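You operate a simulated robot arm through the tools that you are given. There is no shell and no other tool. Be economical: measure what you need, move in short steps, check, and stop when the job is done.

You are at the controls of a simulated robot arm. One attempt, no reset.

Task
Swap the cradled tube for tube 5, dust it and mark it white at 1.
Fine: old tube into notch 1 of the comb, unmarked; thick end to the stop; white cloth, back in its place; one mark; pen back in its well; leave the yellow pen and the other tubes.

Only the result counts: the job must be done as asked and must still hold three seconds after the hand-in. Knocking over, shifting, dropping, spilling or breaking anything else fails it. Flat cloth is picked up by pressing the open fingertips on it (5 to 10 N) and closing them slowly along it; thin cloth reads only 2 to 8 mm in the jaws.

Robot
A 7-joint arm with a two-finger parallel gripper, fixed in place. Base frame: the origin is at the foot of the arm, x ahead of it, y to its left, z up; the work surface is at about z = 799. Readings come in mm, degrees, newtons and seconds.
With the tool pointing down near the work surface it reaches from about 300 to 700 mm from the base axis. Its first joint turns from -66.0 to 66.0 degrees. Payload 1.57 kg.
The TCP is the grasp point between the finger pads, 30 mm short of the fingertips. In the tool frame z runs along the fingers and y along their closing line. Largest opening 110 mm; finger width 24, thickness 12; the body of the gripper, 48 by 112 mm, starts 78 mm behind the TCP.
Orientation is that of the tool frame in the base frame, as a unit quaternion [w, x, y, z]. With the fingers straight down and closing along the base's y, the tool's x points along the base's -x, its y along +y and its z along -z.

Tools
- The arm moves only by the tool step_arm. Its argument "increments" is a list that holds one entry, the list of rows, each a list of 7 numbers: the gripper command, from -1 (shut) to 1 (fully open), values between in proportion, then the shift along the tool's x, y, z in mm, then the turn, a rotation vector about the tool's x, y, z in degrees. In form: [[[gripper, tx, ty, tz, rx, ry, rz], ...]]. A call has 1 to 12 rows; each row is the pose to reach, as a shift and turn from the pose commanded when the call began, along the tool's axes at that moment. Each row takes 0.2 s and may step no farther than 50 mm and 8.6 degrees from the row before; otherwise, or with a gripper value out of range, the whole call is refused. A pose out of reach is approached as far as the arm can. The call stops where the force on the tool passes 40 N (or 10 N more than at its start, if that is more) or the arm is blocked; 0.2 s more then pass. The fingers move at their own pace (about 108 mm/s each) and stop on an object; they squeeze with about 28 N. The grip force told is the motor's: it shows also when the fingers shut on nothing. Time passes only in rows, and 0.2 s behind the last, so rows that repeat a pose let the fingers close. It gives the time, the measured TCP pose, the force on the tool (base axes), the opening and the grip force at its end, in the units of the frame above (readings bear some noise).
- Cameras (640 x 400 px; columns grow to the right, rows downward): "scene" is fixed at [171.8, -406.5, 1390.6]; the picture's right is [0.67, -0.74, 0.00], its down [-0.51, -0.46, -0.72] and it looks along [0.54, 0.48, -0.69] (base axes); focal length 214 px, centre (320, 200). "wrist" rides on the gripper at [-36, 0, -80] in the tool frame; the picture's right is [0.00, -1.00, 0.00], its down [0.97, 0.00, -0.24] and it looks along [0.24, 0.00, 0.97] (tool axes); focal length 218 px, centre (320, 200). There is no depth. A picture from a camera that has moved, and an enlarged one, comes with that camera's place and axes in the base frame and with its lens.
- grab_frame(camera): a new picture of that camera. No time passes.
- enlarge(camera, box): a new picture of the part [left, top, right, bottom] of that camera's present view, enlarged. No time passes.
- close_job(): hands the job in; it is judged then, once.

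Work in short steps. Places have to be worked out from the pictures, the camera data and where the tool is seen: move nearer, look again, correct. Check each grasp and each placing, and mend what went wrong. You have 120 turns and 68 pictures in all, those below and enlarged ones among them. Open the gripper and draw the arm clear of the work before you hand the job in, unless the task says otherwise; then end with one line.

The tools are called after ">>>" by a JSON object that holds its "api" and its "payload". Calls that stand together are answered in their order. step_arm: Moves the arm, as the interface text tells. Its arguments: {"type":"object","properties":{"increments":{"type":"array"}},"required":["increments"]} The other tools are called the same way: grab_frame (camera) takes a picture; enlarge (camera, box) takes an enlarged picture of a part of a camera's view; close_job () hands the job in.

At the start:

```text
clock: 0.0
ee_pos: [343.4, -54.3, 1268.0]
tcp_rot: [0.0, 0.0, 1.0, 0.0]
contact_force: [-0.2, 0.0, -0.6]
opening: 109.9
gripper_force: 0.0
```

scene: 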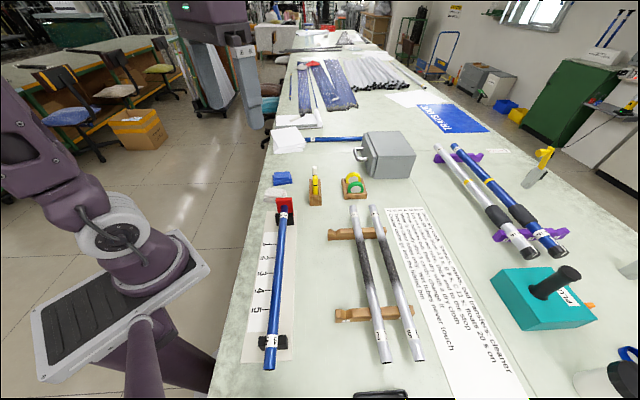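
wrist: 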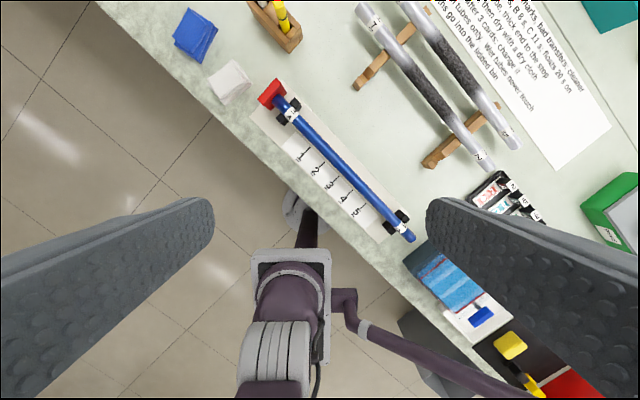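

I start by looking closer at the parts of the scene: labels, cards, cradle, and instruction sheet.

>>> {"api": "enlarge", "payload": {"camera": "scene", "box": [230, 160, 390, 260]}}

>>> {"api": "enlarge", "payload": {"camera": "scene", "box": [230, 270, 430, 395]}}

>>> {"api": "enlarge", "payload": {"camera": "scene", "box": [420, 130, 600, 270]}}

>>> {"api": "enlarge", "payload": {"camera": "wrist", "box": [340, 0, 640, 187]}}

```text
4.00 times, centred on (310, 210) of scene
camera zoom: at [171.8, -406.5, 1390.6], right [0.67, -0.74, 0.0], down [-0.51, -0.46, -0.72], along [0.54, 0.48, -0.69], focal length 858 px, centre (360, 160)
```

zoom: 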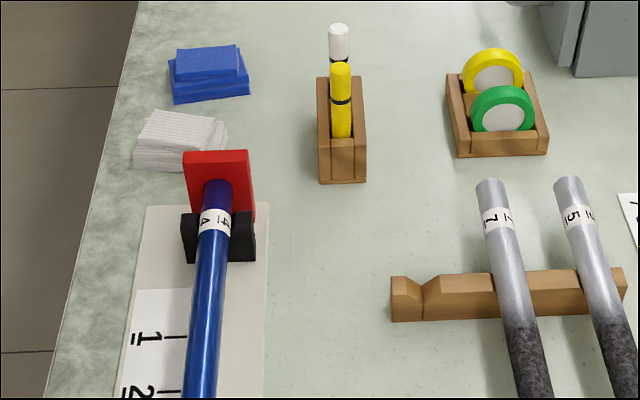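

```text
3.20 times, centred on (330, 332) of scene
camera zoom: at [171.8, -406.5, 1390.6], right [0.67, -0.74, 0.0], down [-0.51, -0.46, -0.72], along [0.54, 0.48, -0.69], focal length 686 px, centre (288, -224)
```

zoom: 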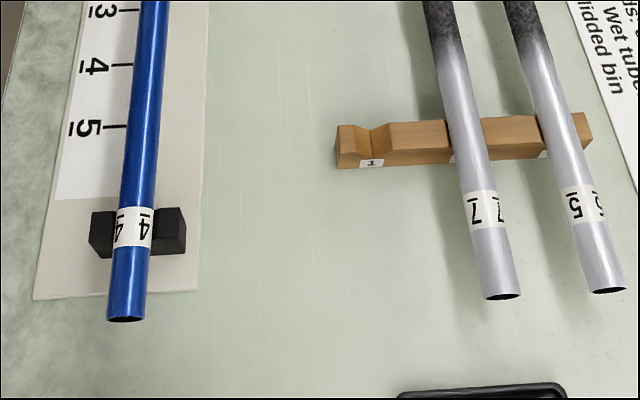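

```text
2.86 times, centred on (510, 200) of scene
camera zoom: at [171.8, -406.5, 1390.6], right [0.67, -0.74, 0.0], down [-0.51, -0.46, -0.72], along [0.54, 0.48, -0.69], focal length 613 px, centre (-223, 200)
```

zoom: 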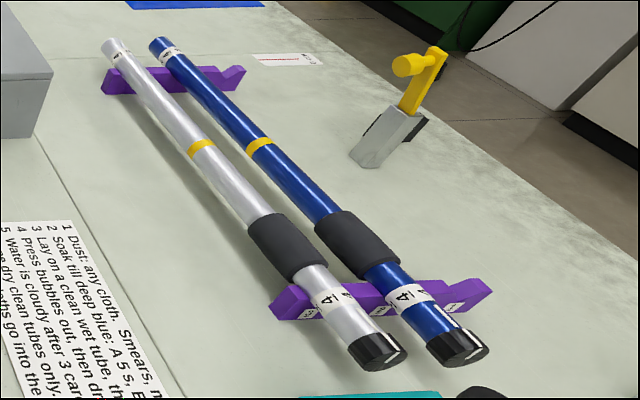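

```text
2.13 times, centred on (490, 94) of wrist
camera zoom: at [379.9, -53.1, 1348.8], right [0.0, -1.0, 0.0], down [-0.97, 0.0, 0.24], along [-0.24, 0.0, -0.97], focal length 466 px, centre (-43, 427)
```

zoom: 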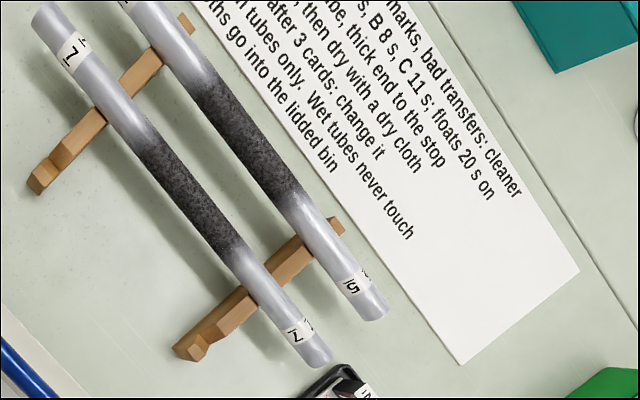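

The wooden comb has notch 1 empty, tube 7 in notch 2 and tube 5 in notch 3. Cradled tube is 4. I move over the comb for a closer look, turning to line the closing line across the tubes (~45° yaw).

>>> {"api": "step_arm", "payload": {"increments": [[[1, -20, -30, 25, 0, 0, -7], [1, -40, -60, 50, 0, 0, -14], [1, -60, -90, 75, 0, 0, -21], [1, -80, -120, 100, 0, 0, -28], [1, -100, -150, 125, 0, 0, -35], [1, -120, -190, 150, 0, 0, -40], [1, -137, -226, 170, 0, 0, -45]]]}}

>>> {"api": "grab_frame", "payload": {"camera": "wrist"}}

```text
refused: row 6 steps farther than a row can; nothing moved
```

```text
61 pictures are left
camera wrist: at [379.9, -53.1, 1348.8], right [0.0, -1.0, 0.0], down [-0.97, 0.0, 0.24], along [-0.24, 0.0, -0.97], focal length 218 px, centre (320, 200)
```

wrist: 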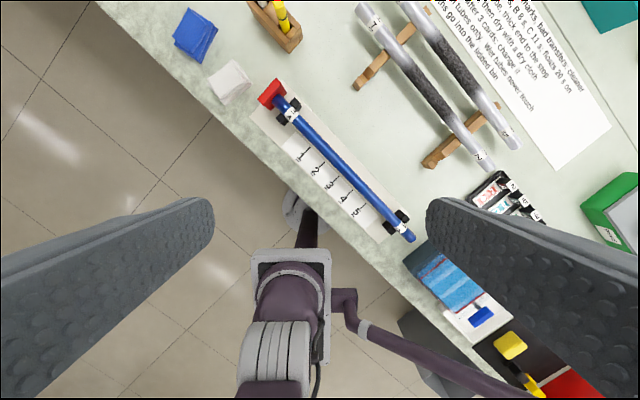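

A row stepped too far; I resend with even steps.

>>> {"api": "step_arm", "payload": {"increments": [[[1, -17, -28, 21, 0, 0, -6], [1, -34, -56, 42, 0, 0, -12], [1, -51, -85, 64, 0, 0, -17], [1, -68, -113, 85, 0, 0, -23], [1, -86, -141, 106, 0, 0, -28], [1, -103, -169, 128, 0, 0, -34], [1, -120, -198, 149, 0, 0, -40], [1, -137, -226, 170, 0, 0, -45]]]}}

```text
clock: 1.8
ee_pos: [481.9, -280.0, 1096.9]
tcp_rot: [0.0, -0.385, 0.923, 0.0]
contact_force: [0.3, -0.1, 0.6]
opening: 110.1
gripper_force: 0.1
```

Pose reached; take a picture.

>>> {"api": "grab_frame", "payload": {"camera": "wrist"}}

```text
60 pictures are left
camera wrist: at [507.0, -252.9, 1177.6], right [0.71, -0.7, 0.0], down [-0.68, -0.69, 0.24], along [-0.17, -0.17, -0.97], focal length 218 px, centre (320, 200)
```

wrist: 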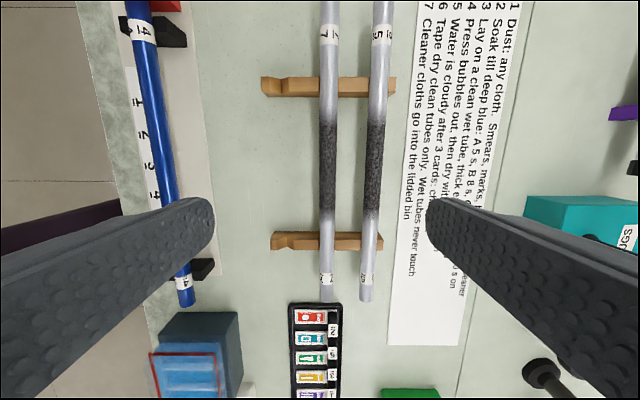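

I enlarge both ends of the tubes to compare the diameters and find the thick end.

>>> {"api": "enlarge", "payload": {"camera": "wrist", "box": [250, 0, 410, 100]}}

>>> {"api": "enlarge", "payload": {"camera": "wrist", "box": [250, 215, 410, 315]}}

```text
4.00 times, centred on (330, 50) of wrist
camera zoom: at [507.0, -252.9, 1177.6], right [0.71, -0.7, 0.0], down [-0.68, -0.69, 0.24], along [-0.17, -0.17, -0.97], focal length 873 px, centre (280, 800)
```

zoom: 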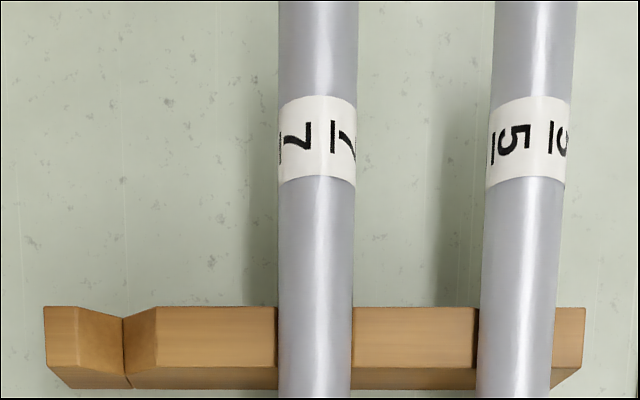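

```text
4.00 times, centred on (330, 265) of wrist
camera zoom: at [507.0, -252.9, 1177.6], right [0.71, -0.7, 0.0], down [-0.68, -0.69, 0.24], along [-0.17, -0.17, -0.97], focal length 873 px, centre (280, -60)
```

zoom: 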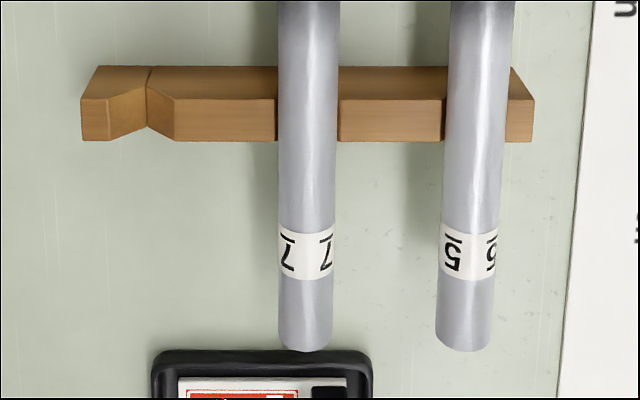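

Both label ends look near the same diameter, so I'll check thickness with the gripper later. Next I go over the cradled tube 4, whose line I judge at x−y≈418, middle near (318,−100).

>>> {"api": "step_arm", "payload": {"increments": [[[1, -4, 40, 18, 0, 0, 0], [1, -8, 80, 36, 0, 0, 0], [1, -12, 121, 54, 0, 0, 0], [1, -16, 161, 72, 0, 0, 0], [1, -20, 201, 90, 0, 0, 0], [1, -22.6, 241.8, 108, 0, 0, 0]]]}}

>>> {"api": "grab_frame", "payload": {"camera": "wrist"}}

>>> {"api": "grab_frame", "payload": {"camera": "scene"}}

```text
clock: 3.2
ee_pos: [328.1, -93.0, 992.1]
tcp_rot: [0.0, -0.384, 0.923, -0.001]
contact_force: [0.1, 0.0, 0.2]
opening: 110.0
gripper_force: 0.1
```

```text
57 pictures are left
camera wrist: at [353.2, -67.3, 1072.8], right [0.71, -0.71, 0.0], down [-0.69, -0.69, 0.24], along [-0.17, -0.17, -0.97], focal length 218 px, centre (320, 200)
```

wrist: 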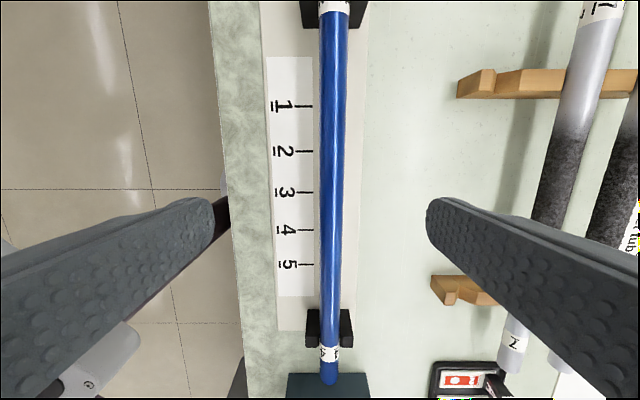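

```text
56 pictures are left
```

scene: 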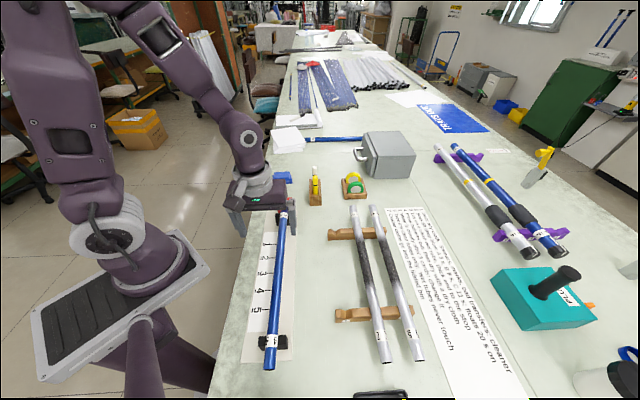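

The tube 4 axis looks to be near z≈855, about 12 mm to the right of the tool, with its middle ~22 mm along +tool x. I shift and descend part way, with jaws at ~70 mm.

>>> {"api": "step_arm", "payload": {"increments": [[[0.3, 11, -6, 40, 0, 0, 0], [0.3, 22, -12, 80, 0, 0, 0], [0.3, 22, -12, 92, 0, 0, 0]]]}}

>>> {"api": "grab_frame", "payload": {"camera": "wrist"}}

>>> {"api": "enlarge", "payload": {"camera": "scene", "box": [190, 170, 350, 270]}}

```text
clock: 4.0
ee_pos: [320.5, -118.1, 899.0]
tcp_rot: [0.0, -0.382, 0.924, 0.0]
contact_force: [-0.8, 0.3, 0.2]
opening: 71.2
gripper_force: 0.1
```

```text
55 pictures are left
camera wrist: at [345.3, -92.8, 979.5], right [0.71, -0.71, 0.0], down [-0.69, -0.69, 0.24], along [-0.17, -0.17, -0.97], focal length 218 px, centre (320, 200)
```

wrist: 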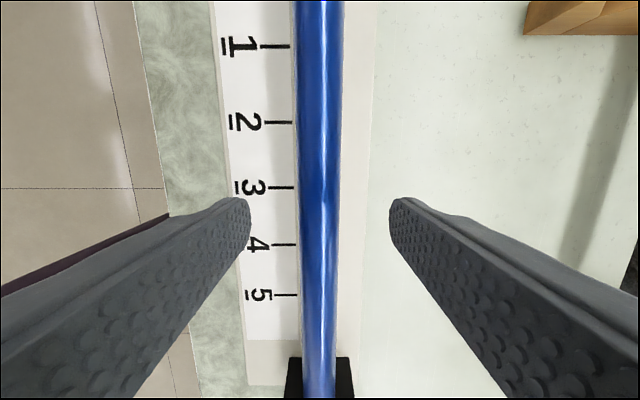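

```text
4.00 times, centred on (270, 220) of scene
camera zoom: at [171.8, -406.5, 1390.6], right [0.67, -0.74, 0.0], down [-0.51, -0.46, -0.72], along [0.54, 0.48, -0.69], focal length 858 px, centre (520, 120)
```

zoom: 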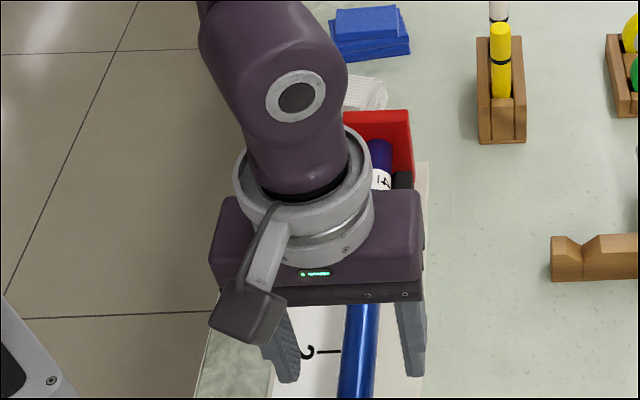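

Centred on the tube, axis around z≈858. Descend 42 mm and close gradually, checking force.

>>> {"api": "step_arm", "payload": {"increments": [[[0.1, 0, 0, 20, 0, 0, 0], [0.1, 0, 0, 42, 0, 0, 0], [-0.3, 0, 0, 42, 0, 0, 0], [-0.6, 0, 0, 42, 0, 0, 0], [-0.7, 0, 0, 42, 0, 0, 0], [-0.7, 0, 0, 42, 0, 0, 0]]]}}

>>> {"api": "enlarge", "payload": {"camera": "wrist", "box": [160, 0, 480, 400]}}

```text
clock: 5.4
ee_pos: [318.7, -117.4, 857.6]
tcp_rot: [0.0, -0.384, 0.923, -0.001]
contact_force: [5.3, -4.8, 1.5]
opening: 23.7
gripper_force: 28.6
```

```text
1.00 times, centred on (320, 200) of wrist
camera zoom: at [344.2, -92.3, 938.0], right [0.71, -0.71, 0.0], down [-0.69, -0.69, 0.24], along [-0.17, -0.17, -0.97], focal length 218 px, centre (320, 200)
```

zoom: 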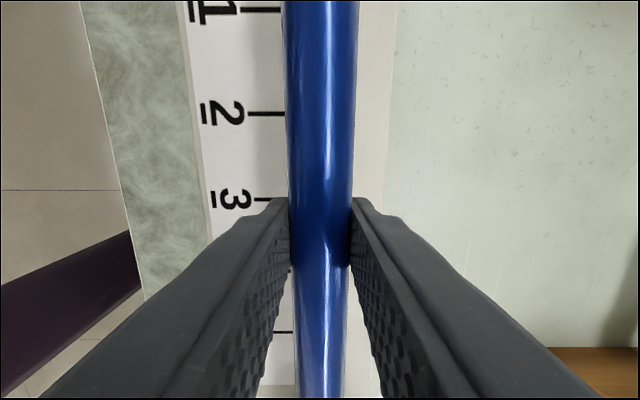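

Gripped at 23.7 mm. Lift straight 60 mm and check that the tube came up whole.

>>> {"api": "step_arm", "payload": {"increments": [[[-0.75, 0, 0, -10, 0, 0, 0], [-0.75, 0, 0, -25, 0, 0, 0], [-0.75, 0, 0, -50, 0, 0, 0], [-0.75, 0, 0, -90, 0, 0, 0]]]}}

>>> {"api": "grab_frame", "payload": {"camera": "scene"}}

>>> {"api": "grab_frame", "payload": {"camera": "wrist"}}

```text
clock: 6.4
ee_pos: [320.7, -119.1, 946.8]
tcp_rot: [0.0, -0.383, 0.924, 0.0]
contact_force: [-0.1, 0.3, -0.3]
opening: 23.5
gripper_force: 28.0
```

```text
52 pictures are left
```

scene: 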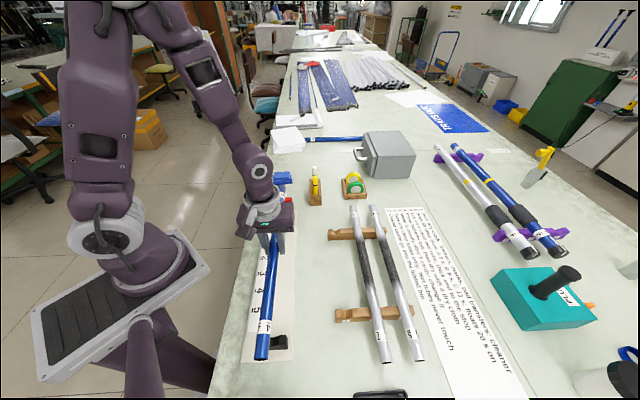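

```text
51 pictures are left
camera wrist: at [346.0, -92.2, 1027.1], right [0.71, -0.71, 0.0], down [-0.69, -0.69, 0.24], along [-0.17, -0.17, -0.97], focal length 218 px, centre (320, 200)
```

wrist: 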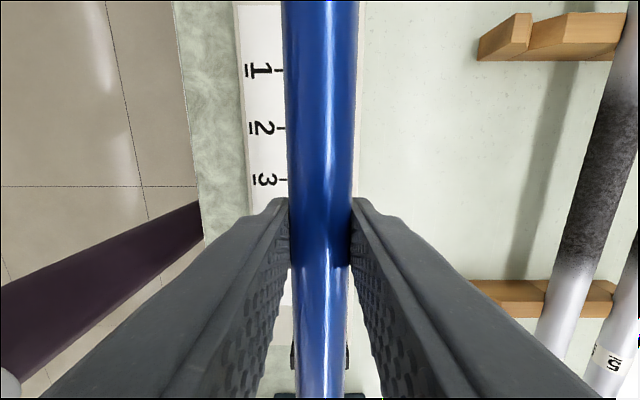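

Tube 4 hangs level. Notch 1 I place at lateral (x−y)/√2≈480, so I carry it 172 mm in −tool y at this height, then look.

>>> {"api": "step_arm", "payload": {"increments": [[[-0.75, 0, -40, 0, 0, 0, 0], [-0.75, 0, -80, 0, 0, 0, 0], [-0.75, 0, -120, 0, 0, 0, 0], [-0.75, 1, -155, 0, 0, 0, 0], [-0.75, 2, -172, 0, 0, 0, 0], [-0.75, 2, -172, 30, 0, 0, 0], [-0.75, 2, -172, 55, 0, 0, 0], [-0.75, 2, -172, 60, 0, 0, 0]]]}}

>>> {"api": "grab_frame", "payload": {"camera": "wrist"}}

>>> {"api": "enlarge", "payload": {"camera": "scene", "box": [280, 190, 440, 390]}}

```text
clock: 8.2
ee_pos: [436.6, -240.8, 884.9]
tcp_rot: [-0.001, -0.383, 0.924, -0.001]
contact_force: [-0.3, -0.2, -0.5]
opening: 23.6
gripper_force: 28.0
```

```text
50 pictures are left
camera wrist: at [462.5, -214.8, 966.5], right [0.71, -0.71, 0.0], down [-0.69, -0.69, 0.24], along [-0.17, -0.17, -0.97], focal length 218 px, centre (320, 200)
```

wrist: 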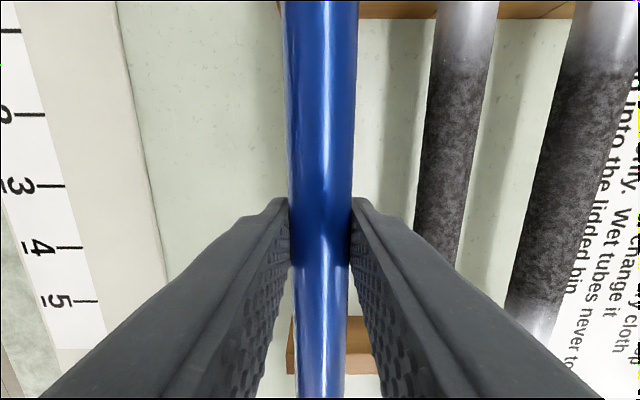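

```text
2.00 times, centred on (360, 290) of scene
camera zoom: at [171.8, -406.5, 1390.6], right [0.67, -0.74, 0.0], down [-0.51, -0.46, -0.72], along [0.54, 0.48, -0.69], focal length 429 px, centre (240, 20)
```

zoom: 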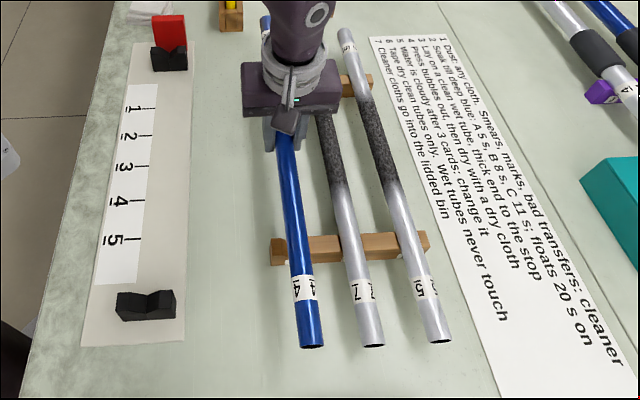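

Lateral offset to tube 7 reads ~71 mm, matching the 70 mm notch spacing. Lower slowly in small rows.

>>> {"api": "step_arm", "payload": {"increments": [[[-0.75, 0, 0, 15, 0, 0, 0], [-0.75, 0, 0, 25, 0, 0, 0], [-0.75, 0, 0, 28, 0, 0, 0], [-0.75, 0, 0, 31, 0, 0, 0], [-0.75, 0, 0, 33, 0, 0, 0]]]}}

```text
clock: 9.4
ee_pos: [440.1, -240.2, 853.0]
tcp_rot: [0.0, -0.384, 0.923, -0.001]
contact_force: [0.5, 0.1, -0.9]
opening: 23.4
gripper_force: 27.6
```

No contact yet at z≈853; go on in 2 mm steps.

>>> {"api": "step_arm", "payload": {"increments": [[[-0.75, 0, 0, 2, 0, 0, 0], [-0.75, 0, 0, 4, 0, 0, 0], [-0.75, 0, 0, 5, 0, 0, 0]]]}}

>>> {"api": "enlarge", "payload": {"camera": "scene", "box": [320, 290, 440, 370]}}

```text
clock: 10.2
ee_pos: [439.7, -240.5, 849.7]
tcp_rot: [0.0, -0.383, 0.924, 0.0]
contact_force: [0.2, 0.4, -1.6]
opening: 23.3
gripper_force: 27.6
```

```text
5.00 times, centred on (380, 330) of scene
camera zoom: at [171.8, -406.5, 1390.6], right [0.67, -0.74, 0.0], down [-0.51, -0.46, -0.72], along [0.54, 0.48, -0.69], focal length 1072 px, centre (20, -450)
```

zoom: 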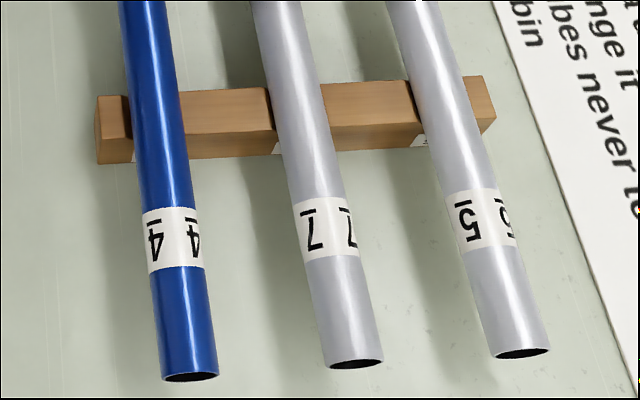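

Still a little above the notch. Keep lowering in 1.5 mm rows.

>>> {"api": "step_arm", "payload": {"increments": [[[-0.75, 0, 0, 1.5, 0, 0, 0], [-0.75, 0, 0, 3, 0, 0, 0], [-0.75, 0, 0, 4, 0, 0, 0], [-0.75, 0, 0, 4, 0, 0, 0]]]}}

```text
clock: 11.2
ee_pos: [440.0, -241.0, 844.7]
tcp_rot: [0.0, -0.382, 0.924, 0.0]
contact_force: [-4.4, 2.2, 11.5]
opening: 23.8
gripper_force: 27.7
```

Contact of ~11 N: the tube sits in the notch. Raise 1 mm, open to ~50 mm, then rise straight up.

>>> {"api": "step_arm", "payload": {"increments": [[[-0.75, 0, 0, -1, 0, 0, 0], [-0.5, 0, 0, -1, 0, 0, 0], [-0.2, 0, 0, -1, 0, 0, 0], [-0.1, 0, 0, -1, 0, 0, 0], [-0.1, 0, 0, -25, 0, 0, 0], [-0.1, 0, 0, -70, 0, 0, 0], [-0.1, 0, 0, -110, 0, 0, 0]]]}}

>>> {"api": "grab_frame", "payload": {"camera": "wrist"}}

>>> {"api": "enlarge", "payload": {"camera": "scene", "box": [320, 190, 440, 370]}}

```text
clock: 12.8
ee_pos: [439.3, -239.5, 956.2]
tcp_rot: [0.0, -0.383, 0.924, 0.0]
contact_force: [0.5, 0.1, 0.4]
opening: 49.6
gripper_force: 0.1
```

```text
47 pictures are left
camera wrist: at [464.3, -214.0, 1036.5], right [0.71, -0.71, 0.0], down [-0.69, -0.69, 0.24], along [-0.17, -0.17, -0.97], focal length 218 px, centre (320, 200)
```

wrist: 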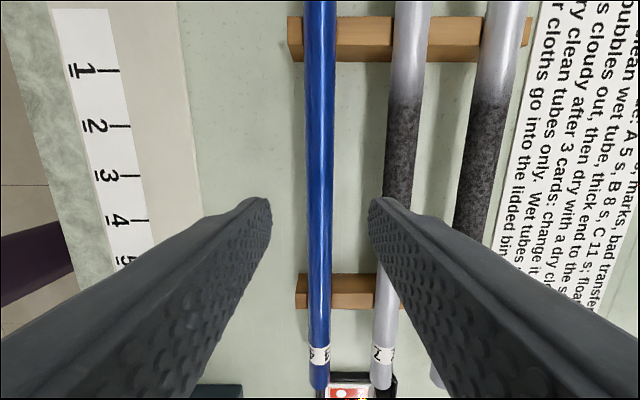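

```text
2.22 times, centred on (380, 280) of scene
camera zoom: at [171.8, -406.5, 1390.6], right [0.67, -0.74, 0.0], down [-0.51, -0.46, -0.72], along [0.54, 0.48, -0.69], focal length 477 px, centre (187, 22)
```

zoom: 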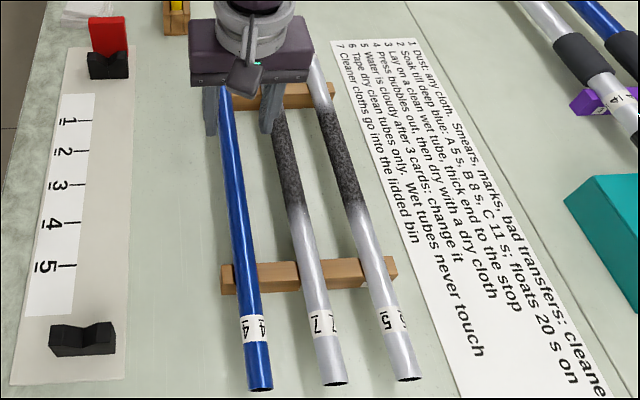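

Tube 4 is seated in notch 1. Now to tube 5 (lateral ≈620); I first measure its diameter near the far end (s≈295) with the jaws in place, no lifting.

>>> {"api": "step_arm", "payload": {"increments": [[[0.1, -30, -28, 0, 0, 0, 0], [0.1, -62, -56, 0, 0, 0, 0], [0.1, -93, -84, 0, 0, 0, 0], [0.1, -124, -112, 0, 0, 0, 0], [0.1, -155, -140, 0, 0, 0, 0], [0.1, -155, -140, 30, 0, 0, 0], [0.1, -155, -140, 54, 0, 0, 0]]]}}

>>> {"api": "grab_frame", "payload": {"camera": "wrist"}}

```text
clock: 14.4
ee_pos: [646.0, -229.1, 901.0]
tcp_rot: [-0.001, -0.384, 0.924, 0.0]
contact_force: [0.6, -0.8, 0.8]
opening: 60.3
gripper_force: 0.0
```

```text
45 pictures are left
camera wrist: at [672.7, -203.1, 981.7], right [0.71, -0.71, 0.0], down [-0.69, -0.69, 0.24], along [-0.17, -0.17, -0.97], focal length 218 px, centre (320, 200)
```

wrist: 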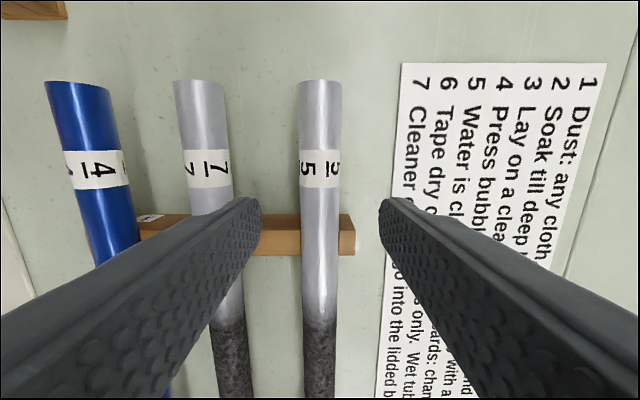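

Aligned laterally on tube 5; the block ends near s≈284, so I shift 18 mm further along and close to measure.

>>> {"api": "step_arm", "payload": {"increments": [[[0.1, -18, 0, 0, 0, 0, 0], [0.1, -18, 0, 25, 0, 0, 0], [0.1, -18, 0, 50, 0, 0, 0], [-0.3, -18, 0, 50, 0, 0, 0], [-0.5, -18, 0, 50, 0, 0, 0], [-0.6, -18, 0, 50, 0, 0, 0], [-0.6, -18, 0, 50, 0, 0, 0]]]}}

```text
clock: 16.0
ee_pos: [659.2, -215.7, 848.9]
tcp_rot: [0.001, -0.382, 0.924, 0.0]
contact_force: [1.2, -3.1, 0.5]
opening: 24.4
gripper_force: 28.2
out of reach, approached as far as the arm can: row 1
```

24.4 mm at the far end. Release, rise, and measure near the other end (s≈−38).

>>> {"api": "step_arm", "payload": {"increments": [[[-0.2, 0, 0, 0, 0, 0, 0], [0.1, 0, 0, 0, 0, 0, 0], [0.1, 0, 0, -30, 0, 0, 0], [0.1, 25, 0, -60, 0, 0, 0], [0.1, 75, 0, -60, 0, 0, 0], [0.1, 125, 0, -60, 0, 0, 0], [0.1, 175, 0, -60, 0, 0, 0], [0.1, 225, 0, -60, 0, 0, 0], [0.1, 275, 0, -60, 0, 0, 0], [0.1, 325, 0, -60, 0, 0, 0], [0.1, 351, 0, -60, 0, 0, 0]]]}}

>>> {"api": "grab_frame", "payload": {"camera": "wrist"}}

```text
clock: 18.4
ee_pos: [460.7, -462.9, 934.6]
tcp_rot: [0.0, -0.387, 0.922, 0.001]
contact_force: [-0.3, 0.7, -0.4]
opening: 60.3
gripper_force: 0.0
out of reach, approached as far as the arm can: row 4, 5, 6, 7, 8, 9, 10, 11
```

```text
44 pictures are left
camera wrist: at [486.1, -436.7, 1015.2], right [0.71, -0.7, 0.0], down [-0.68, -0.69, 0.24], along [-0.17, -0.17, -0.97], focal length 218 px, centre (320, 200)
```

wrist: 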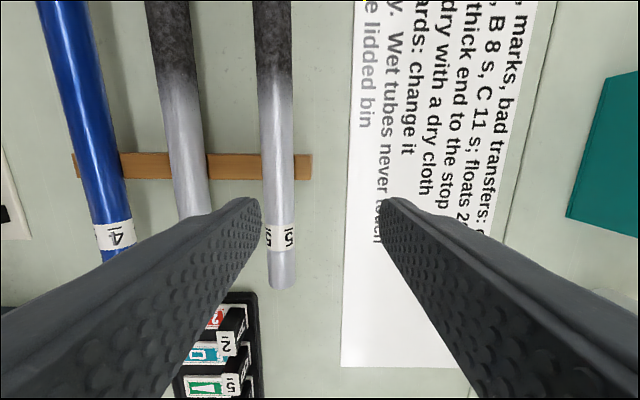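

The arm drifted off the commanded path (limits of reach). I hold in place to see where it settles.

>>> {"api": "step_arm", "payload": {"increments": [[[0.1, 0, 0, 0, 0, 0, 0], [0.1, 0, 0, 0, 0, 0, 0]]]}}

```text
clock: 19.0
ee_pos: [460.7, -463.6, 935.0]
tcp_rot: [0.0, -0.387, 0.922, 0.001]
contact_force: [-0.1, -0.7, 0.7]
opening: 60.2
gripper_force: 0.1
```

Commanded pose is now the actual one. Move toward s≈−38, lateral 619 at this height.

>>> {"api": "step_arm", "payload": {"increments": [[[0.1, 18, 17, 10, 0, 0, 0], [0.1, 36, 34, 25, 0, 0, 0], [0.1, 36, 34, 35, 0, 0, 0]]]}}

```text
clock: 19.8
ee_pos: [440.8, -476.2, 932.8]
tcp_rot: [-0.001, -0.386, 0.922, 0.002]
contact_force: [0.9, -0.1, 0.1]
opening: 60.7
gripper_force: 0.1
out of reach, approached as far as the arm can: row 1, 2, 3
```

A wrist limit stops me near the end. I'll measure instead between the blocks at s≈90 and compare with 24.4 mm at the far end.

>>> {"api": "step_arm", "payload": {"increments": [[[0.1, -40, 8, 0, 0, 0, 0], [0.1, -80, 18, 0, 0, 0, 0], [0.1, -115, 28.6, 0, 0, 0, 0], [0.1, -115, 28.6, 40, 0, 0, 0], [0.1, -115, 28.6, 40, 0, 0, 0]]]}}

>>> {"api": "grab_frame", "payload": {"camera": "wrist"}}

```text
clock: 20.8
ee_pos: [574.0, -417.3, 998.0]
tcp_rot: [0.077, -0.448, 0.887, -0.082]
contact_force: [0.9, -0.1, 0.2]
opening: 60.8
gripper_force: 0.0
out of reach, approached as far as the arm can: row 1, 2, 3
stopped in row 5: the force on the tool passed its limit (the readings are from after the stop); the commanded pose is now the measured one
```

```text
43 pictures are left
camera wrist: at [578.1, -380.4, 1078.5], right [0.78, -0.59, 0.21], down [-0.62, -0.76, 0.18], along [0.06, -0.27, -0.96], focal length 218 px, centre (320, 200)
```

wrist: 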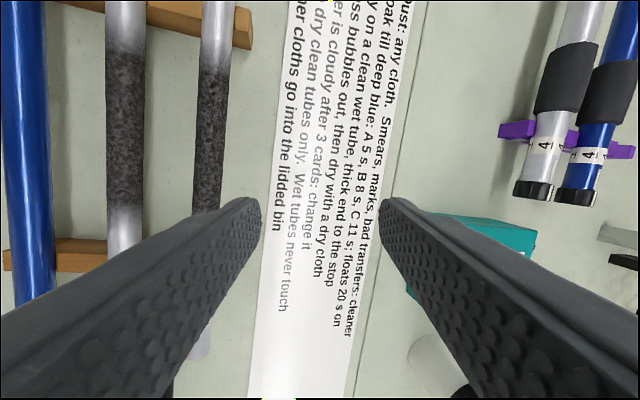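

The arm got tangled at the reach limit and tilted; I bring it back inward with the tool straight down.

>>> {"api": "step_arm", "payload": {"increments": [[[0.1, -12, 32, -4, -3, 1.1, 2.1], [0.1, -25, 64, -8, -6, 2.3, 4.2], [0.1, -37, 96, -13, -9, 3.4, 6.3], [0.1, -50, 128, -17, -12.1, 4.6, 8.5], [0.1, -50, 128, -17, -12.1, 4.6, 8.5]]]}}

>>> {"api": "grab_frame", "payload": {"camera": "scene"}}

```text
clock: 22.0
ee_pos: [498.8, -301.4, 989.3]
tcp_rot: [-0.001, -0.383, 0.924, -0.002]
contact_force: [0.0, 0.1, -0.8]
opening: 60.5
gripper_force: 0.0
```

```text
42 pictures are left
```

scene: 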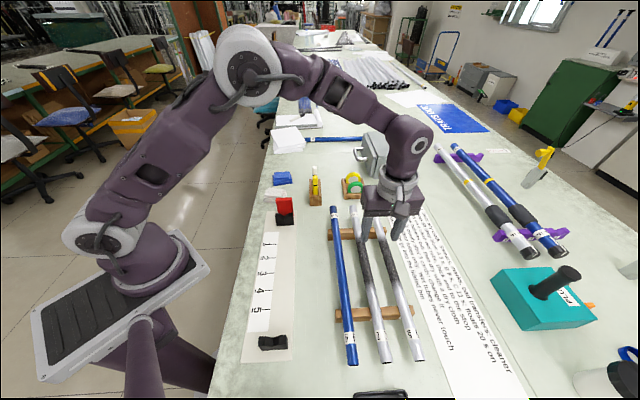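

Everything is still in place. Now approach the middle of tube 5 (s≈140, lateral 619.5), lowering along the way.

>>> {"api": "step_arm", "payload": {"increments": [[[0.1, 0, -18, 30, 0, 0, 0], [0.1, 0, -36, 60, 0, 0, 0], [0.1, 0, -54, 90, 0, 0, 0], [0.1, 0, -54, 90, 0, 0, 0]]]}}

>>> {"api": "grab_frame", "payload": {"camera": "wrist"}}

```text
clock: 23.0
ee_pos: [540.1, -337.5, 898.7]
tcp_rot: [0.0, -0.383, 0.924, -0.001]
contact_force: [0.0, -0.5, 0.2]
opening: 60.7
gripper_force: 0.0
```

```text
41 pictures are left
camera wrist: at [565.4, -311.3, 978.9], right [0.71, -0.71, 0.0], down [-0.69, -0.69, 0.24], along [-0.17, -0.17, -0.97], focal length 218 px, centre (320, 200)
```

wrist: 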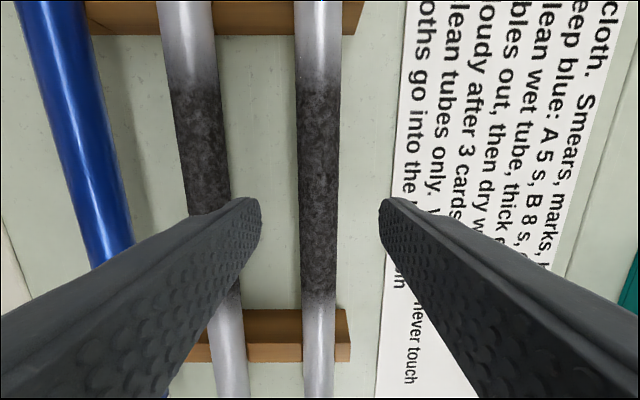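

Centred. Descend 51 mm to z≈848 and close to measure the diameter at the middle.

>>> {"api": "step_arm", "payload": {"increments": [[[0.1, 0, 0, 25, 0, 0, 0], [0.1, 0, 0, 51, 0, 0, 0], [-0.3, 0, 0, 51, 0, 0, 0], [-0.5, 0, 0, 51, 0, 0, 0], [-0.6, 0, 0, 51, 0, 0, 0], [-0.6, 0, 0, 51, 0, 0, 0], [-0.6, 0, 0, 51, 0, 0, 0]]]}}

```text
clock: 24.6
ee_pos: [539.4, -338.1, 849.3]
tcp_rot: [-0.001, -0.382, 0.924, -0.001]
contact_force: [-3.0, 3.1, 0.7]
opening: 25.7
gripper_force: 2.4
```

Grip force reads only 2.4 N; close a bit more to get a firm reading.

>>> {"api": "step_arm", "payload": {"increments": [[[-0.7, 0, 0, 0, 0, 0, 0], [-0.75, 0, 0, 0, 0, 0, 0], [-0.75, 0, 0, 0, 0, 0, 0]]]}}

```text
clock: 25.4
ee_pos: [540.1, -338.7, 849.3]
tcp_rot: [0.0, -0.383, 0.924, -0.002]
contact_force: [-9.2, 7.5, 7.8]
opening: 24.0
gripper_force: 28.4
```

24.0 at the middle vs 24.4 at the far end—too close for noise. I release and measure at s≈70 too with repeated readings.

>>> {"api": "step_arm", "payload": {"increments": [[[-0.3, 0, 0, 0, 0, 0, 0], [0.0, 0, 0, 0, 0, 0, 0], [0.0, 0, 0, -22, 0, 0, 0], [0.0, 0, 0, -45, 0, 0, 0], [0.0, 35, 0, -45, 0, 0, 0], [0.0, 72, 0, -45, 0, 0, 0], [0.0, 72, 0, -45, 0, 0, 0]]]}}

```text
clock: 27.0
ee_pos: [486.3, -389.1, 894.0]
tcp_rot: [0.0, -0.384, 0.923, -0.001]
contact_force: [-0.9, -0.1, 0.0]
opening: 55.1
gripper_force: 0.0
```

In reach at s≈68. Descend and close.

>>> {"api": "step_arm", "payload": {"increments": [[[0.0, 0, 0, 22, 0, 0, 0], [0.0, 0, 0, 45, 0, 0, 0], [-0.3, 0, 0, 45, 0, 0, 0], [-0.6, 0, 0, 45, 0, 0, 0], [-0.75, 0, 0, 45, 0, 0, 0], [-0.75, 0, 0, 45, 0, 0, 0], [-0.75, 0, 0, 45, 0, 0, 0]]]}}

>>> {"api": "step_arm", "payload": {"increments": [[[-0.75, 0, 0, 0, 0, 0, 0]]]}}

>>> {"api": "step_arm", "payload": {"increments": [[[-0.75, 0, 0, 0, 0, 0, 0]]]}}

>>> {"api": "step_arm", "payload": {"increments": [[[-0.75, 0, 0, 0, 0, 0, 0]]]}}

```text
clock: 28.6
ee_pos: [487.0, -388.6, 849.1]
tcp_rot: [-0.001, -0.383, 0.924, -0.002]
contact_force: [3.6, -3.4, 2.5]
opening: 23.4
gripper_force: 28.3
```

```text
clock: 29.0
ee_pos: [486.4, -388.1, 848.7]
tcp_rot: [0.0, -0.383, 0.924, -0.002]
contact_force: [3.4, -5.2, 3.8]
opening: 23.2
gripper_force: 28.0
```

```text
clock: 29.4
ee_pos: [486.5, -388.4, 850.1]
tcp_rot: [0.0, -0.383, 0.924, -0.002]
contact_force: [3.3, -3.4, 4.6]
opening: 23.4
gripper_force: 28.3
```

```text
clock: 29.8
ee_pos: [487.3, -389.2, 849.9]
tcp_rot: [-0.001, -0.383, 0.924, -0.001]
contact_force: [3.8, -4.2, 6.1]
opening: 23.0
gripper_force: 28.5
```

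At s=70 the mean is 23.25 mm against 24.4 at the far end: the far end is the thick one, same way as the stop, so no flip. Return to the middle and grip there.

>>> {"api": "step_arm", "payload": {"increments": [[[-0.3, 0, 0, 0, 0, 0, 0], [0.0, 0, 0, 0, 0, 0, 0], [0.0, 0, 0, -22, 0, 0, 0], [0.0, 0, 0, -45, 0, 0, 0], [0.0, -35, -0.5, -45, 0, 0, 0], [0.0, -72, 0, -45, 0, 0, 0], [0.0, -72, 0, -22, 0, 0, 0], [0.0, -72, 0, 0, 0, 0, 0], [-0.3, -72, 0, 0, 0, 0, 0], [-0.6, -72, 0, 0, 0, 0, 0], [-0.75, -72, 0, 0, 0, 0, 0], [-0.75, -72, 0, 0, 0, 0, 0]]]}}

>>> {"api": "step_arm", "payload": {"increments": [[[-0.75, 0, 0, 0, 0, 0, 0], [-0.75, 0, 0, 0, 0, 0, 0]]]}}

>>> {"api": "step_arm", "payload": {"increments": [[[-0.75, 0, 0, -20, 0, 0, 0], [-0.75, 0, 0, -50, 0, 0, 0], [-0.75, 0, 0, -80, 0, 0, 0], [-0.75, 0, 10, -95, 0, 0, 0]]]}}

>>> {"api": "grab_frame", "payload": {"camera": "scene"}}

```text
clock: 32.4
ee_pos: [537.4, -339.1, 848.6]
tcp_rot: [-0.001, -0.383, 0.924, -0.002]
contact_force: [-0.2, -0.5, 0.3]
opening: 23.3
gripper_force: 28.4
```

```text
clock: 33.0
ee_pos: [536.8, -339.1, 848.4]
tcp_rot: [-0.001, -0.383, 0.924, -0.001]
contact_force: [-0.7, -0.8, -0.1]
opening: 23.8
gripper_force: 28.1
```

```text
clock: 34.0
ee_pos: [530.6, -329.9, 942.7]
tcp_rot: [-0.001, -0.383, 0.924, -0.002]
contact_force: [0.2, -0.4, -0.4]
opening: 23.7
gripper_force: 27.4
```

```text
40 pictures are left
```

scene: 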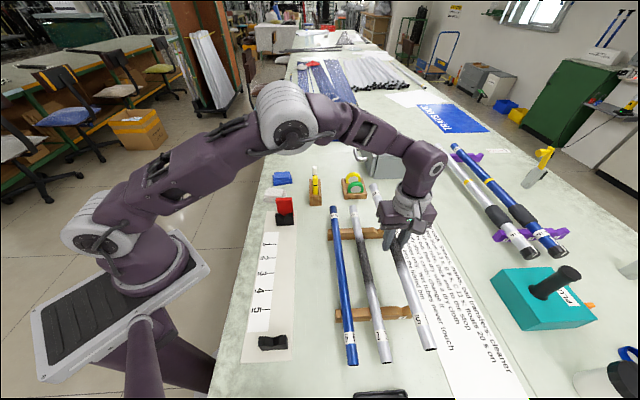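

Tube 5 is held level. Carry it 299 mm in +tool y to above the cradle, about 4 mm short of the stop.

>>> {"api": "step_arm", "payload": {"increments": [[[-0.75, 1, 45, 0, 0, 0, 0], [-0.75, 2, 90, 0, 0, 0, 0], [-0.75, 3, 135, 0, 0, 0, 0], [-0.75, 4, 180, 0, 0, 0, 0], [-0.75, 4, 225, 0, 0, 0, 0], [-0.75, 4, 265, 0, 0, 0, 0], [-0.75, 4, 290, 0, 0, 0, 0], [-0.75, 4, 299.5, 0, 0, 0, 0], [-0.75, 4, 299.5, 30, 0, 0, 0], [-0.75, 4, 299.5, 50, 0, 0, 0], [-0.75, 4, 299.5, 55, 0, 0, 0]]]}}

>>> {"api": "grab_frame", "payload": {"camera": "scene"}}

>>> {"api": "grab_frame", "payload": {"camera": "wrist"}}

```text
clock: 36.4
ee_pos: [314.5, -122.2, 886.9]
tcp_rot: [-0.001, -0.383, 0.924, -0.001]
contact_force: [0.3, -0.3, -0.7]
opening: 23.6
gripper_force: 27.7
```

```text
39 pictures are left
```

scene: 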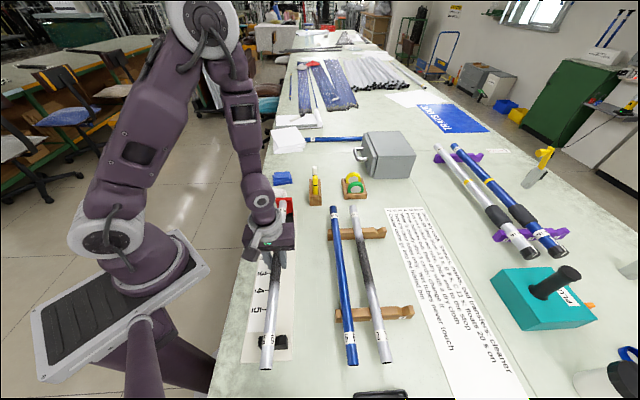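

```text
38 pictures are left
camera wrist: at [339.5, -94.7, 967.6], right [0.71, -0.71, 0.0], down [-0.69, -0.69, 0.24], along [-0.17, -0.17, -0.97], focal length 218 px, centre (320, 200)
```

wrist: 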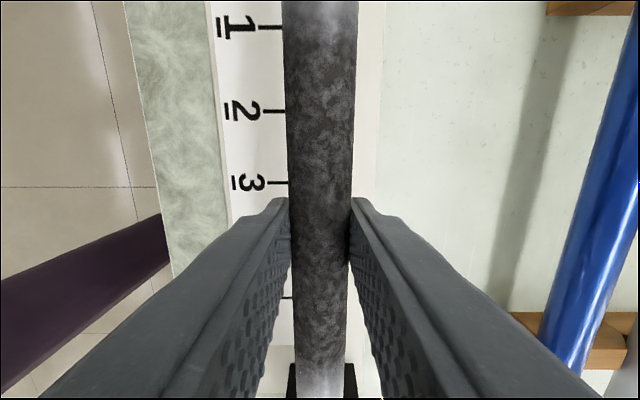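

Above the cradle, well aligned. Lower 22 mm, then by small rows to ~862.

>>> {"api": "step_arm", "payload": {"increments": [[[-0.75, 0, 0, 12, 0, 0, 0], [-0.75, 0, 0, 20, 0, 0, 0], [-0.75, 0, 0, 23, 0, 0, 0], [-0.75, 0, 0, 25, 0, 0, 0]]]}}

>>> {"api": "step_arm", "payload": {"increments": [[[-0.75, 0, 0, 1, 0, 0, 0], [-0.75, 0, 0, 2, 0, 0, 0]]]}}

```text
clock: 37.4
ee_pos: [315.5, -121.8, 863.7]
tcp_rot: [0.0, -0.384, 0.923, -0.001]
contact_force: [0.1, -0.4, -0.2]
opening: 23.7
gripper_force: 28.0
```

```text
clock: 38.0
ee_pos: [316.1, -123.0, 861.0]
tcp_rot: [0.0, -0.384, 0.923, -0.003]
contact_force: [-0.4, 3.3, 26.8]
opening: 23.8
gripper_force: 28.2
```

Seated contact at z≈861. Ease up 1.5 mm and slide toward the stop in 1 mm rows.

>>> {"api": "step_arm", "payload": {"increments": [[[-0.75, 0, 0, -1.5, 0, 0, 0], [-0.75, -2, 0, -1.5, 0, 0, 0], [-0.75, -3, 0, -1.5, 0, 0, 0], [-0.75, -4, 0, -1.5, 0, 0, 0]]]}}

>>> {"api": "enlarge", "payload": {"camera": "scene", "box": [230, 170, 350, 245]}}

```text
clock: 39.0
ee_pos: [319.8, -119.6, 861.0]
tcp_rot: [-0.001, -0.383, 0.924, -0.002]
contact_force: [0.1, -1.1, -1.1]
opening: 23.4
gripper_force: 28.2
```

```text
5.33 times, centred on (290, 208) of scene
camera zoom: at [171.8, -406.6, 1390.6], right [0.67, -0.74, 0.0], down [-0.51, -0.46, -0.72], along [0.54, 0.48, -0.69], focal length 1144 px, centre (480, 160)
```

zoom: 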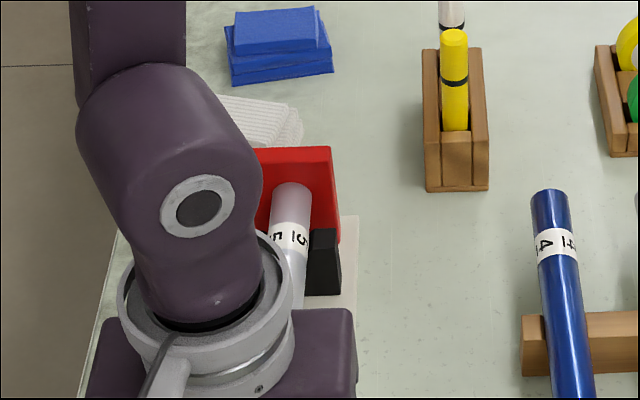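

No stop contact yet; continue by 1 mm rows.

>>> {"api": "step_arm", "payload": {"increments": [[[-0.75, -1, 0, 0, 0, 0, 0], [-0.75, -2, 0, 0, 0, 0, 0], [-0.75, -3, 0, 0, 0, 0, 0]]]}}

>>> {"api": "step_arm", "payload": {"increments": [[[-0.75, -1, 0, 0, 0, 0, 0], [-0.75, -2, 0, 0, 0, 0, 0]]]}}

>>> {"api": "step_arm", "payload": {"increments": [[[-0.75, -1, 0, 0, 0, 0, 0], [-0.75, -2, 0, 0, 0, 0, 0]]]}}

```text
clock: 39.8
ee_pos: [318.6, -119.2, 862.3]
tcp_rot: [-0.003, -0.382, 0.924, -0.001]
contact_force: [-18.7, -18.7, -2.0]
opening: 24.3
gripper_force: 28.1
```

```text
clock: 40.4
ee_pos: [321.2, -115.7, 861.7]
tcp_rot: [-0.001, -0.382, 0.924, -0.002]
contact_force: [-18.8, -19.0, -0.2]
opening: 23.6
gripper_force: 28.2
```

```text
clock: 41.0
ee_pos: [324.2, -114.5, 864.1]
tcp_rot: [-0.002, -0.382, 0.924, -0.002]
contact_force: [-17.3, -18.9, -1.6]
opening: 23.7
gripper_force: 27.4
```

Contact with the stop at ~26 N (the tube slipped slightly in the jaws, so it is firmly against it). Lower into the V and open.

>>> {"api": "step_arm", "payload": {"increments": [[[-0.75, 0, 0, 1, 0, 0, 0], [-0.75, 0, 0, 2, 0, 0, 0]]]}}

>>> {"api": "enlarge", "payload": {"camera": "scene", "box": [230, 170, 350, 245]}}

```text
clock: 41.6
ee_pos: [322.5, -114.3, 861.4]
tcp_rot: [0.0, -0.384, 0.923, -0.001]
contact_force: [-8.6, -9.9, 14.4]
opening: 23.4
gripper_force: 28.2
```

```text
5.33 times, centred on (290, 208) of scene
camera zoom: at [171.5, -406.7, 1390.6], right [0.67, -0.74, 0.0], down [-0.51, -0.46, -0.72], along [0.54, 0.48, -0.69], focal length 1144 px, centre (480, 160)
```

zoom: 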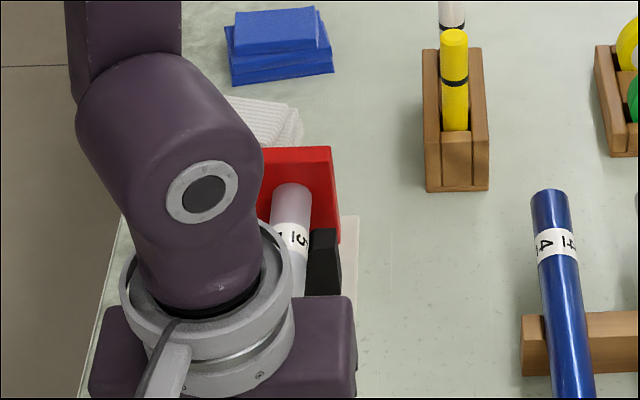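

Stop has not moved, and the tube end is against it. Open and rise.

>>> {"api": "step_arm", "payload": {"increments": [[[-0.5, 0, 0, 0, 0, 0, 0], [-0.2, 0, 0, 0, 0, 0, 0], [-0.1, 0, 0, 0, 0, 0, 0], [-0.1, 0, 0, -30, 0, 0, 0], [-0.1, 0, 0, -75, 0, 0, 0], [-0.1, -40, 0, -100, 0, 0, 0], [-0.1, -80, 0, -100, 0, 0, 0]]]}}

>>> {"api": "grab_frame", "payload": {"camera": "wrist"}}

```text
clock: 43.2
ee_pos: [381.9, -55.8, 963.7]
tcp_rot: [-0.002, -0.383, 0.924, -0.001]
contact_force: [1.0, 1.0, 0.0]
opening: 49.3
gripper_force: 0.1
```

```text
35 pictures are left
camera wrist: at [407.1, -29.4, 1043.9], right [0.71, -0.71, 0.0], down [-0.69, -0.69, 0.24], along [-0.17, -0.17, -0.97], focal length 218 px, centre (320, 200)
```

wrist: 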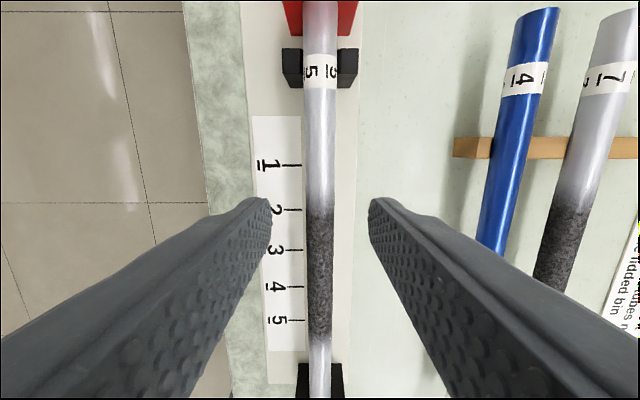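

Tube 5 sits in the cradle against the stop; tick 1 is near s≈245, dust from s≈76 to ≈232. Now look at the white cloth around (524,158).

>>> {"api": "step_arm", "payload": {"increments": [[[0.3, -41, 8, -8, 0, 0, 0], [0.3, -82, 17, -16, 0, 0, 0], [0.3, -123, 25, -20, 0, 0, 0], [0.3, -164, 34, -20, 0, 0, 0], [0.3, -205, 42, -20, 0, 0, 0], [0.3, -246, 51, -20, 0, 0, 0]]]}}

>>> {"api": "grab_frame", "payload": {"camera": "wrist"}}

```text
clock: 44.6
ee_pos: [519.8, 151.7, 978.7]
tcp_rot: [-0.002, -0.383, 0.924, -0.002]
contact_force: [0.5, -1.0, -0.3]
opening: 71.4
gripper_force: 0.0
```

```text
34 pictures are left
camera wrist: at [545.7, 178.7, 1060.1], right [0.71, -0.71, 0.0], down [-0.69, -0.69, 0.24], along [-0.17, -0.17, -0.97], focal length 218 px, centre (320, 200)
```

wrist: 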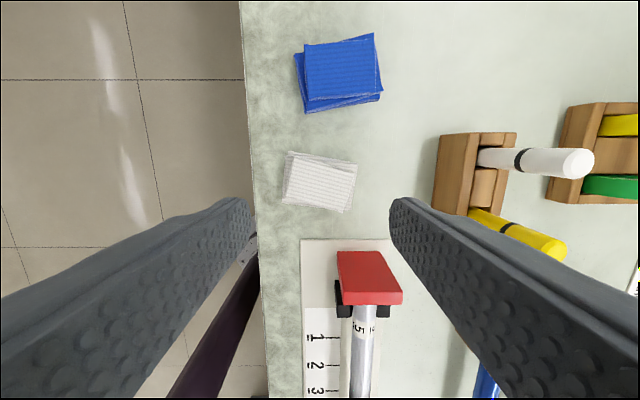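

Zoom on the white cloth and on the pen holder.

>>> {"api": "enlarge", "payload": {"camera": "wrist", "box": [260, 130, 400, 230]}}

>>> {"api": "enlarge", "payload": {"camera": "wrist", "box": [420, 110, 620, 280]}}

```text
4.00 times, centred on (330, 180) of wrist
camera zoom: at [545.7, 178.7, 1060.1], right [0.71, -0.71, 0.0], down [-0.69, -0.69, 0.24], along [-0.17, -0.17, -0.97], focal length 873 px, centre (280, 280)
```

zoom: 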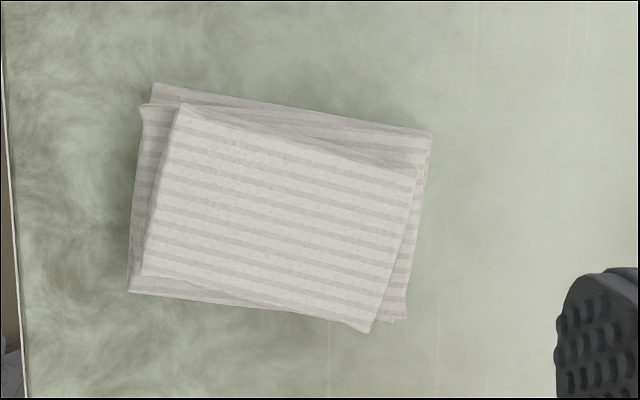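

```text
2.35 times, centred on (520, 195) of wrist
camera zoom: at [545.7, 178.7, 1060.1], right [0.71, -0.71, 0.0], down [-0.69, -0.69, 0.24], along [-0.17, -0.17, -0.97], focal length 514 px, centre (-151, 212)
```

zoom: 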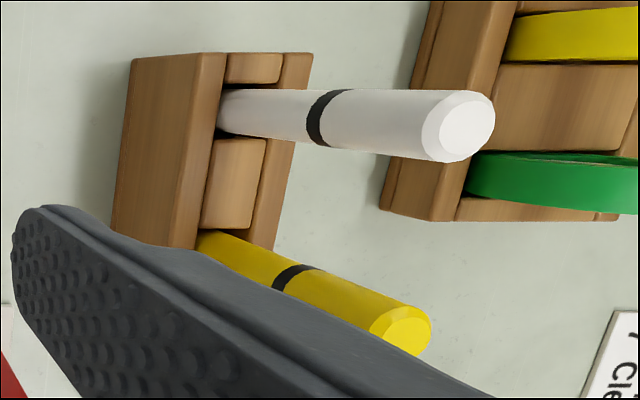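

The cloth is centred almost under the tool, ~77×52 mm, turned about 14° clockwise in view. Turn to match, set ~60 mm opening, descend to about z≈860.

>>> {"api": "step_arm", "payload": {"increments": [[[0.1, 1, 0, 30, 0, 0, 7], [0.1, 3, 0, 60, 0, 0, 14], [0.1, 3, 0, 95, 0, 0, 14], [0.1, 3, 0, 112, 0, 0, 14], [0.1, 3, 0, 112, 0, 0, 14]]]}}

>>> {"api": "grab_frame", "payload": {"camera": "wrist"}}

```text
clock: 45.8
ee_pos: [517.7, 150.4, 867.8]
tcp_rot: [0.0, -0.268, 0.963, -0.001]
contact_force: [-0.7, -0.2, -0.8]
opening: 60.7
gripper_force: 0.1
```

```text
31 pictures are left
camera wrist: at [548.5, 170.9, 948.6], right [0.52, -0.86, 0.0], down [-0.83, -0.5, 0.24], along [-0.21, -0.13, -0.97], focal length 218 px, centre (320, 200)
```

wrist: 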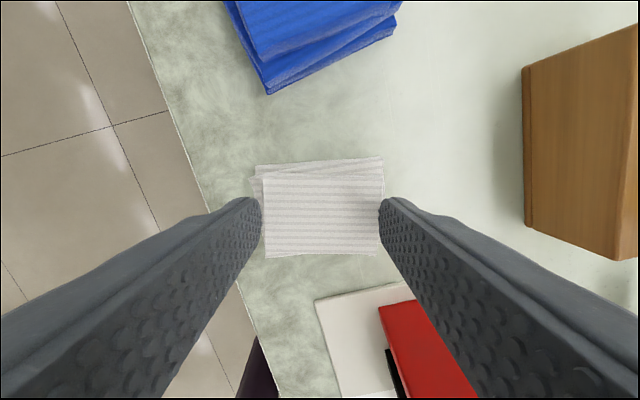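

Fingertips straddle the cloth well. Narrow to ~46 mm so both tips land on cloth and lower in small rows.

>>> {"api": "step_arm", "payload": {"increments": [[[-0.16, 0, 0, 10, 0, 0, 0], [-0.16, 0, 0, 18, 0, 0, 0], [-0.16, 0, 0, 21, 0, 0, 0], [-0.16, 0, 0, 23, 0, 0, 0]]]}}

>>> {"api": "step_arm", "payload": {"increments": [[[-0.16, 0, 0, 1.5, 0, 0, 0], [-0.16, 0, 0, 3, 0, 0, 0]]]}}

```text
clock: 46.2
ee_pos: [516.9, 150.2, 864.1]
tcp_rot: [0.001, -0.268, 0.963, -0.001]
contact_force: [-6.8, -2.9, 19.4]
opening: 45.8
gripper_force: 0.1
stopped in row 2: the force on the tool passed its limit (the readings are from after the stop); the commanded pose is now the measured one
```

```text
clock: 46.7
ee_pos: [518.6, 151.4, 863.6]
tcp_rot: [0.003, -0.268, 0.963, -0.002]
contact_force: [-5.5, -2.4, 15.0]
opening: 45.8
gripper_force: 0.0
stopped in row 2: the force on the tool passed its limit (the readings are from after the stop); the commanded pose is now the measured one
```

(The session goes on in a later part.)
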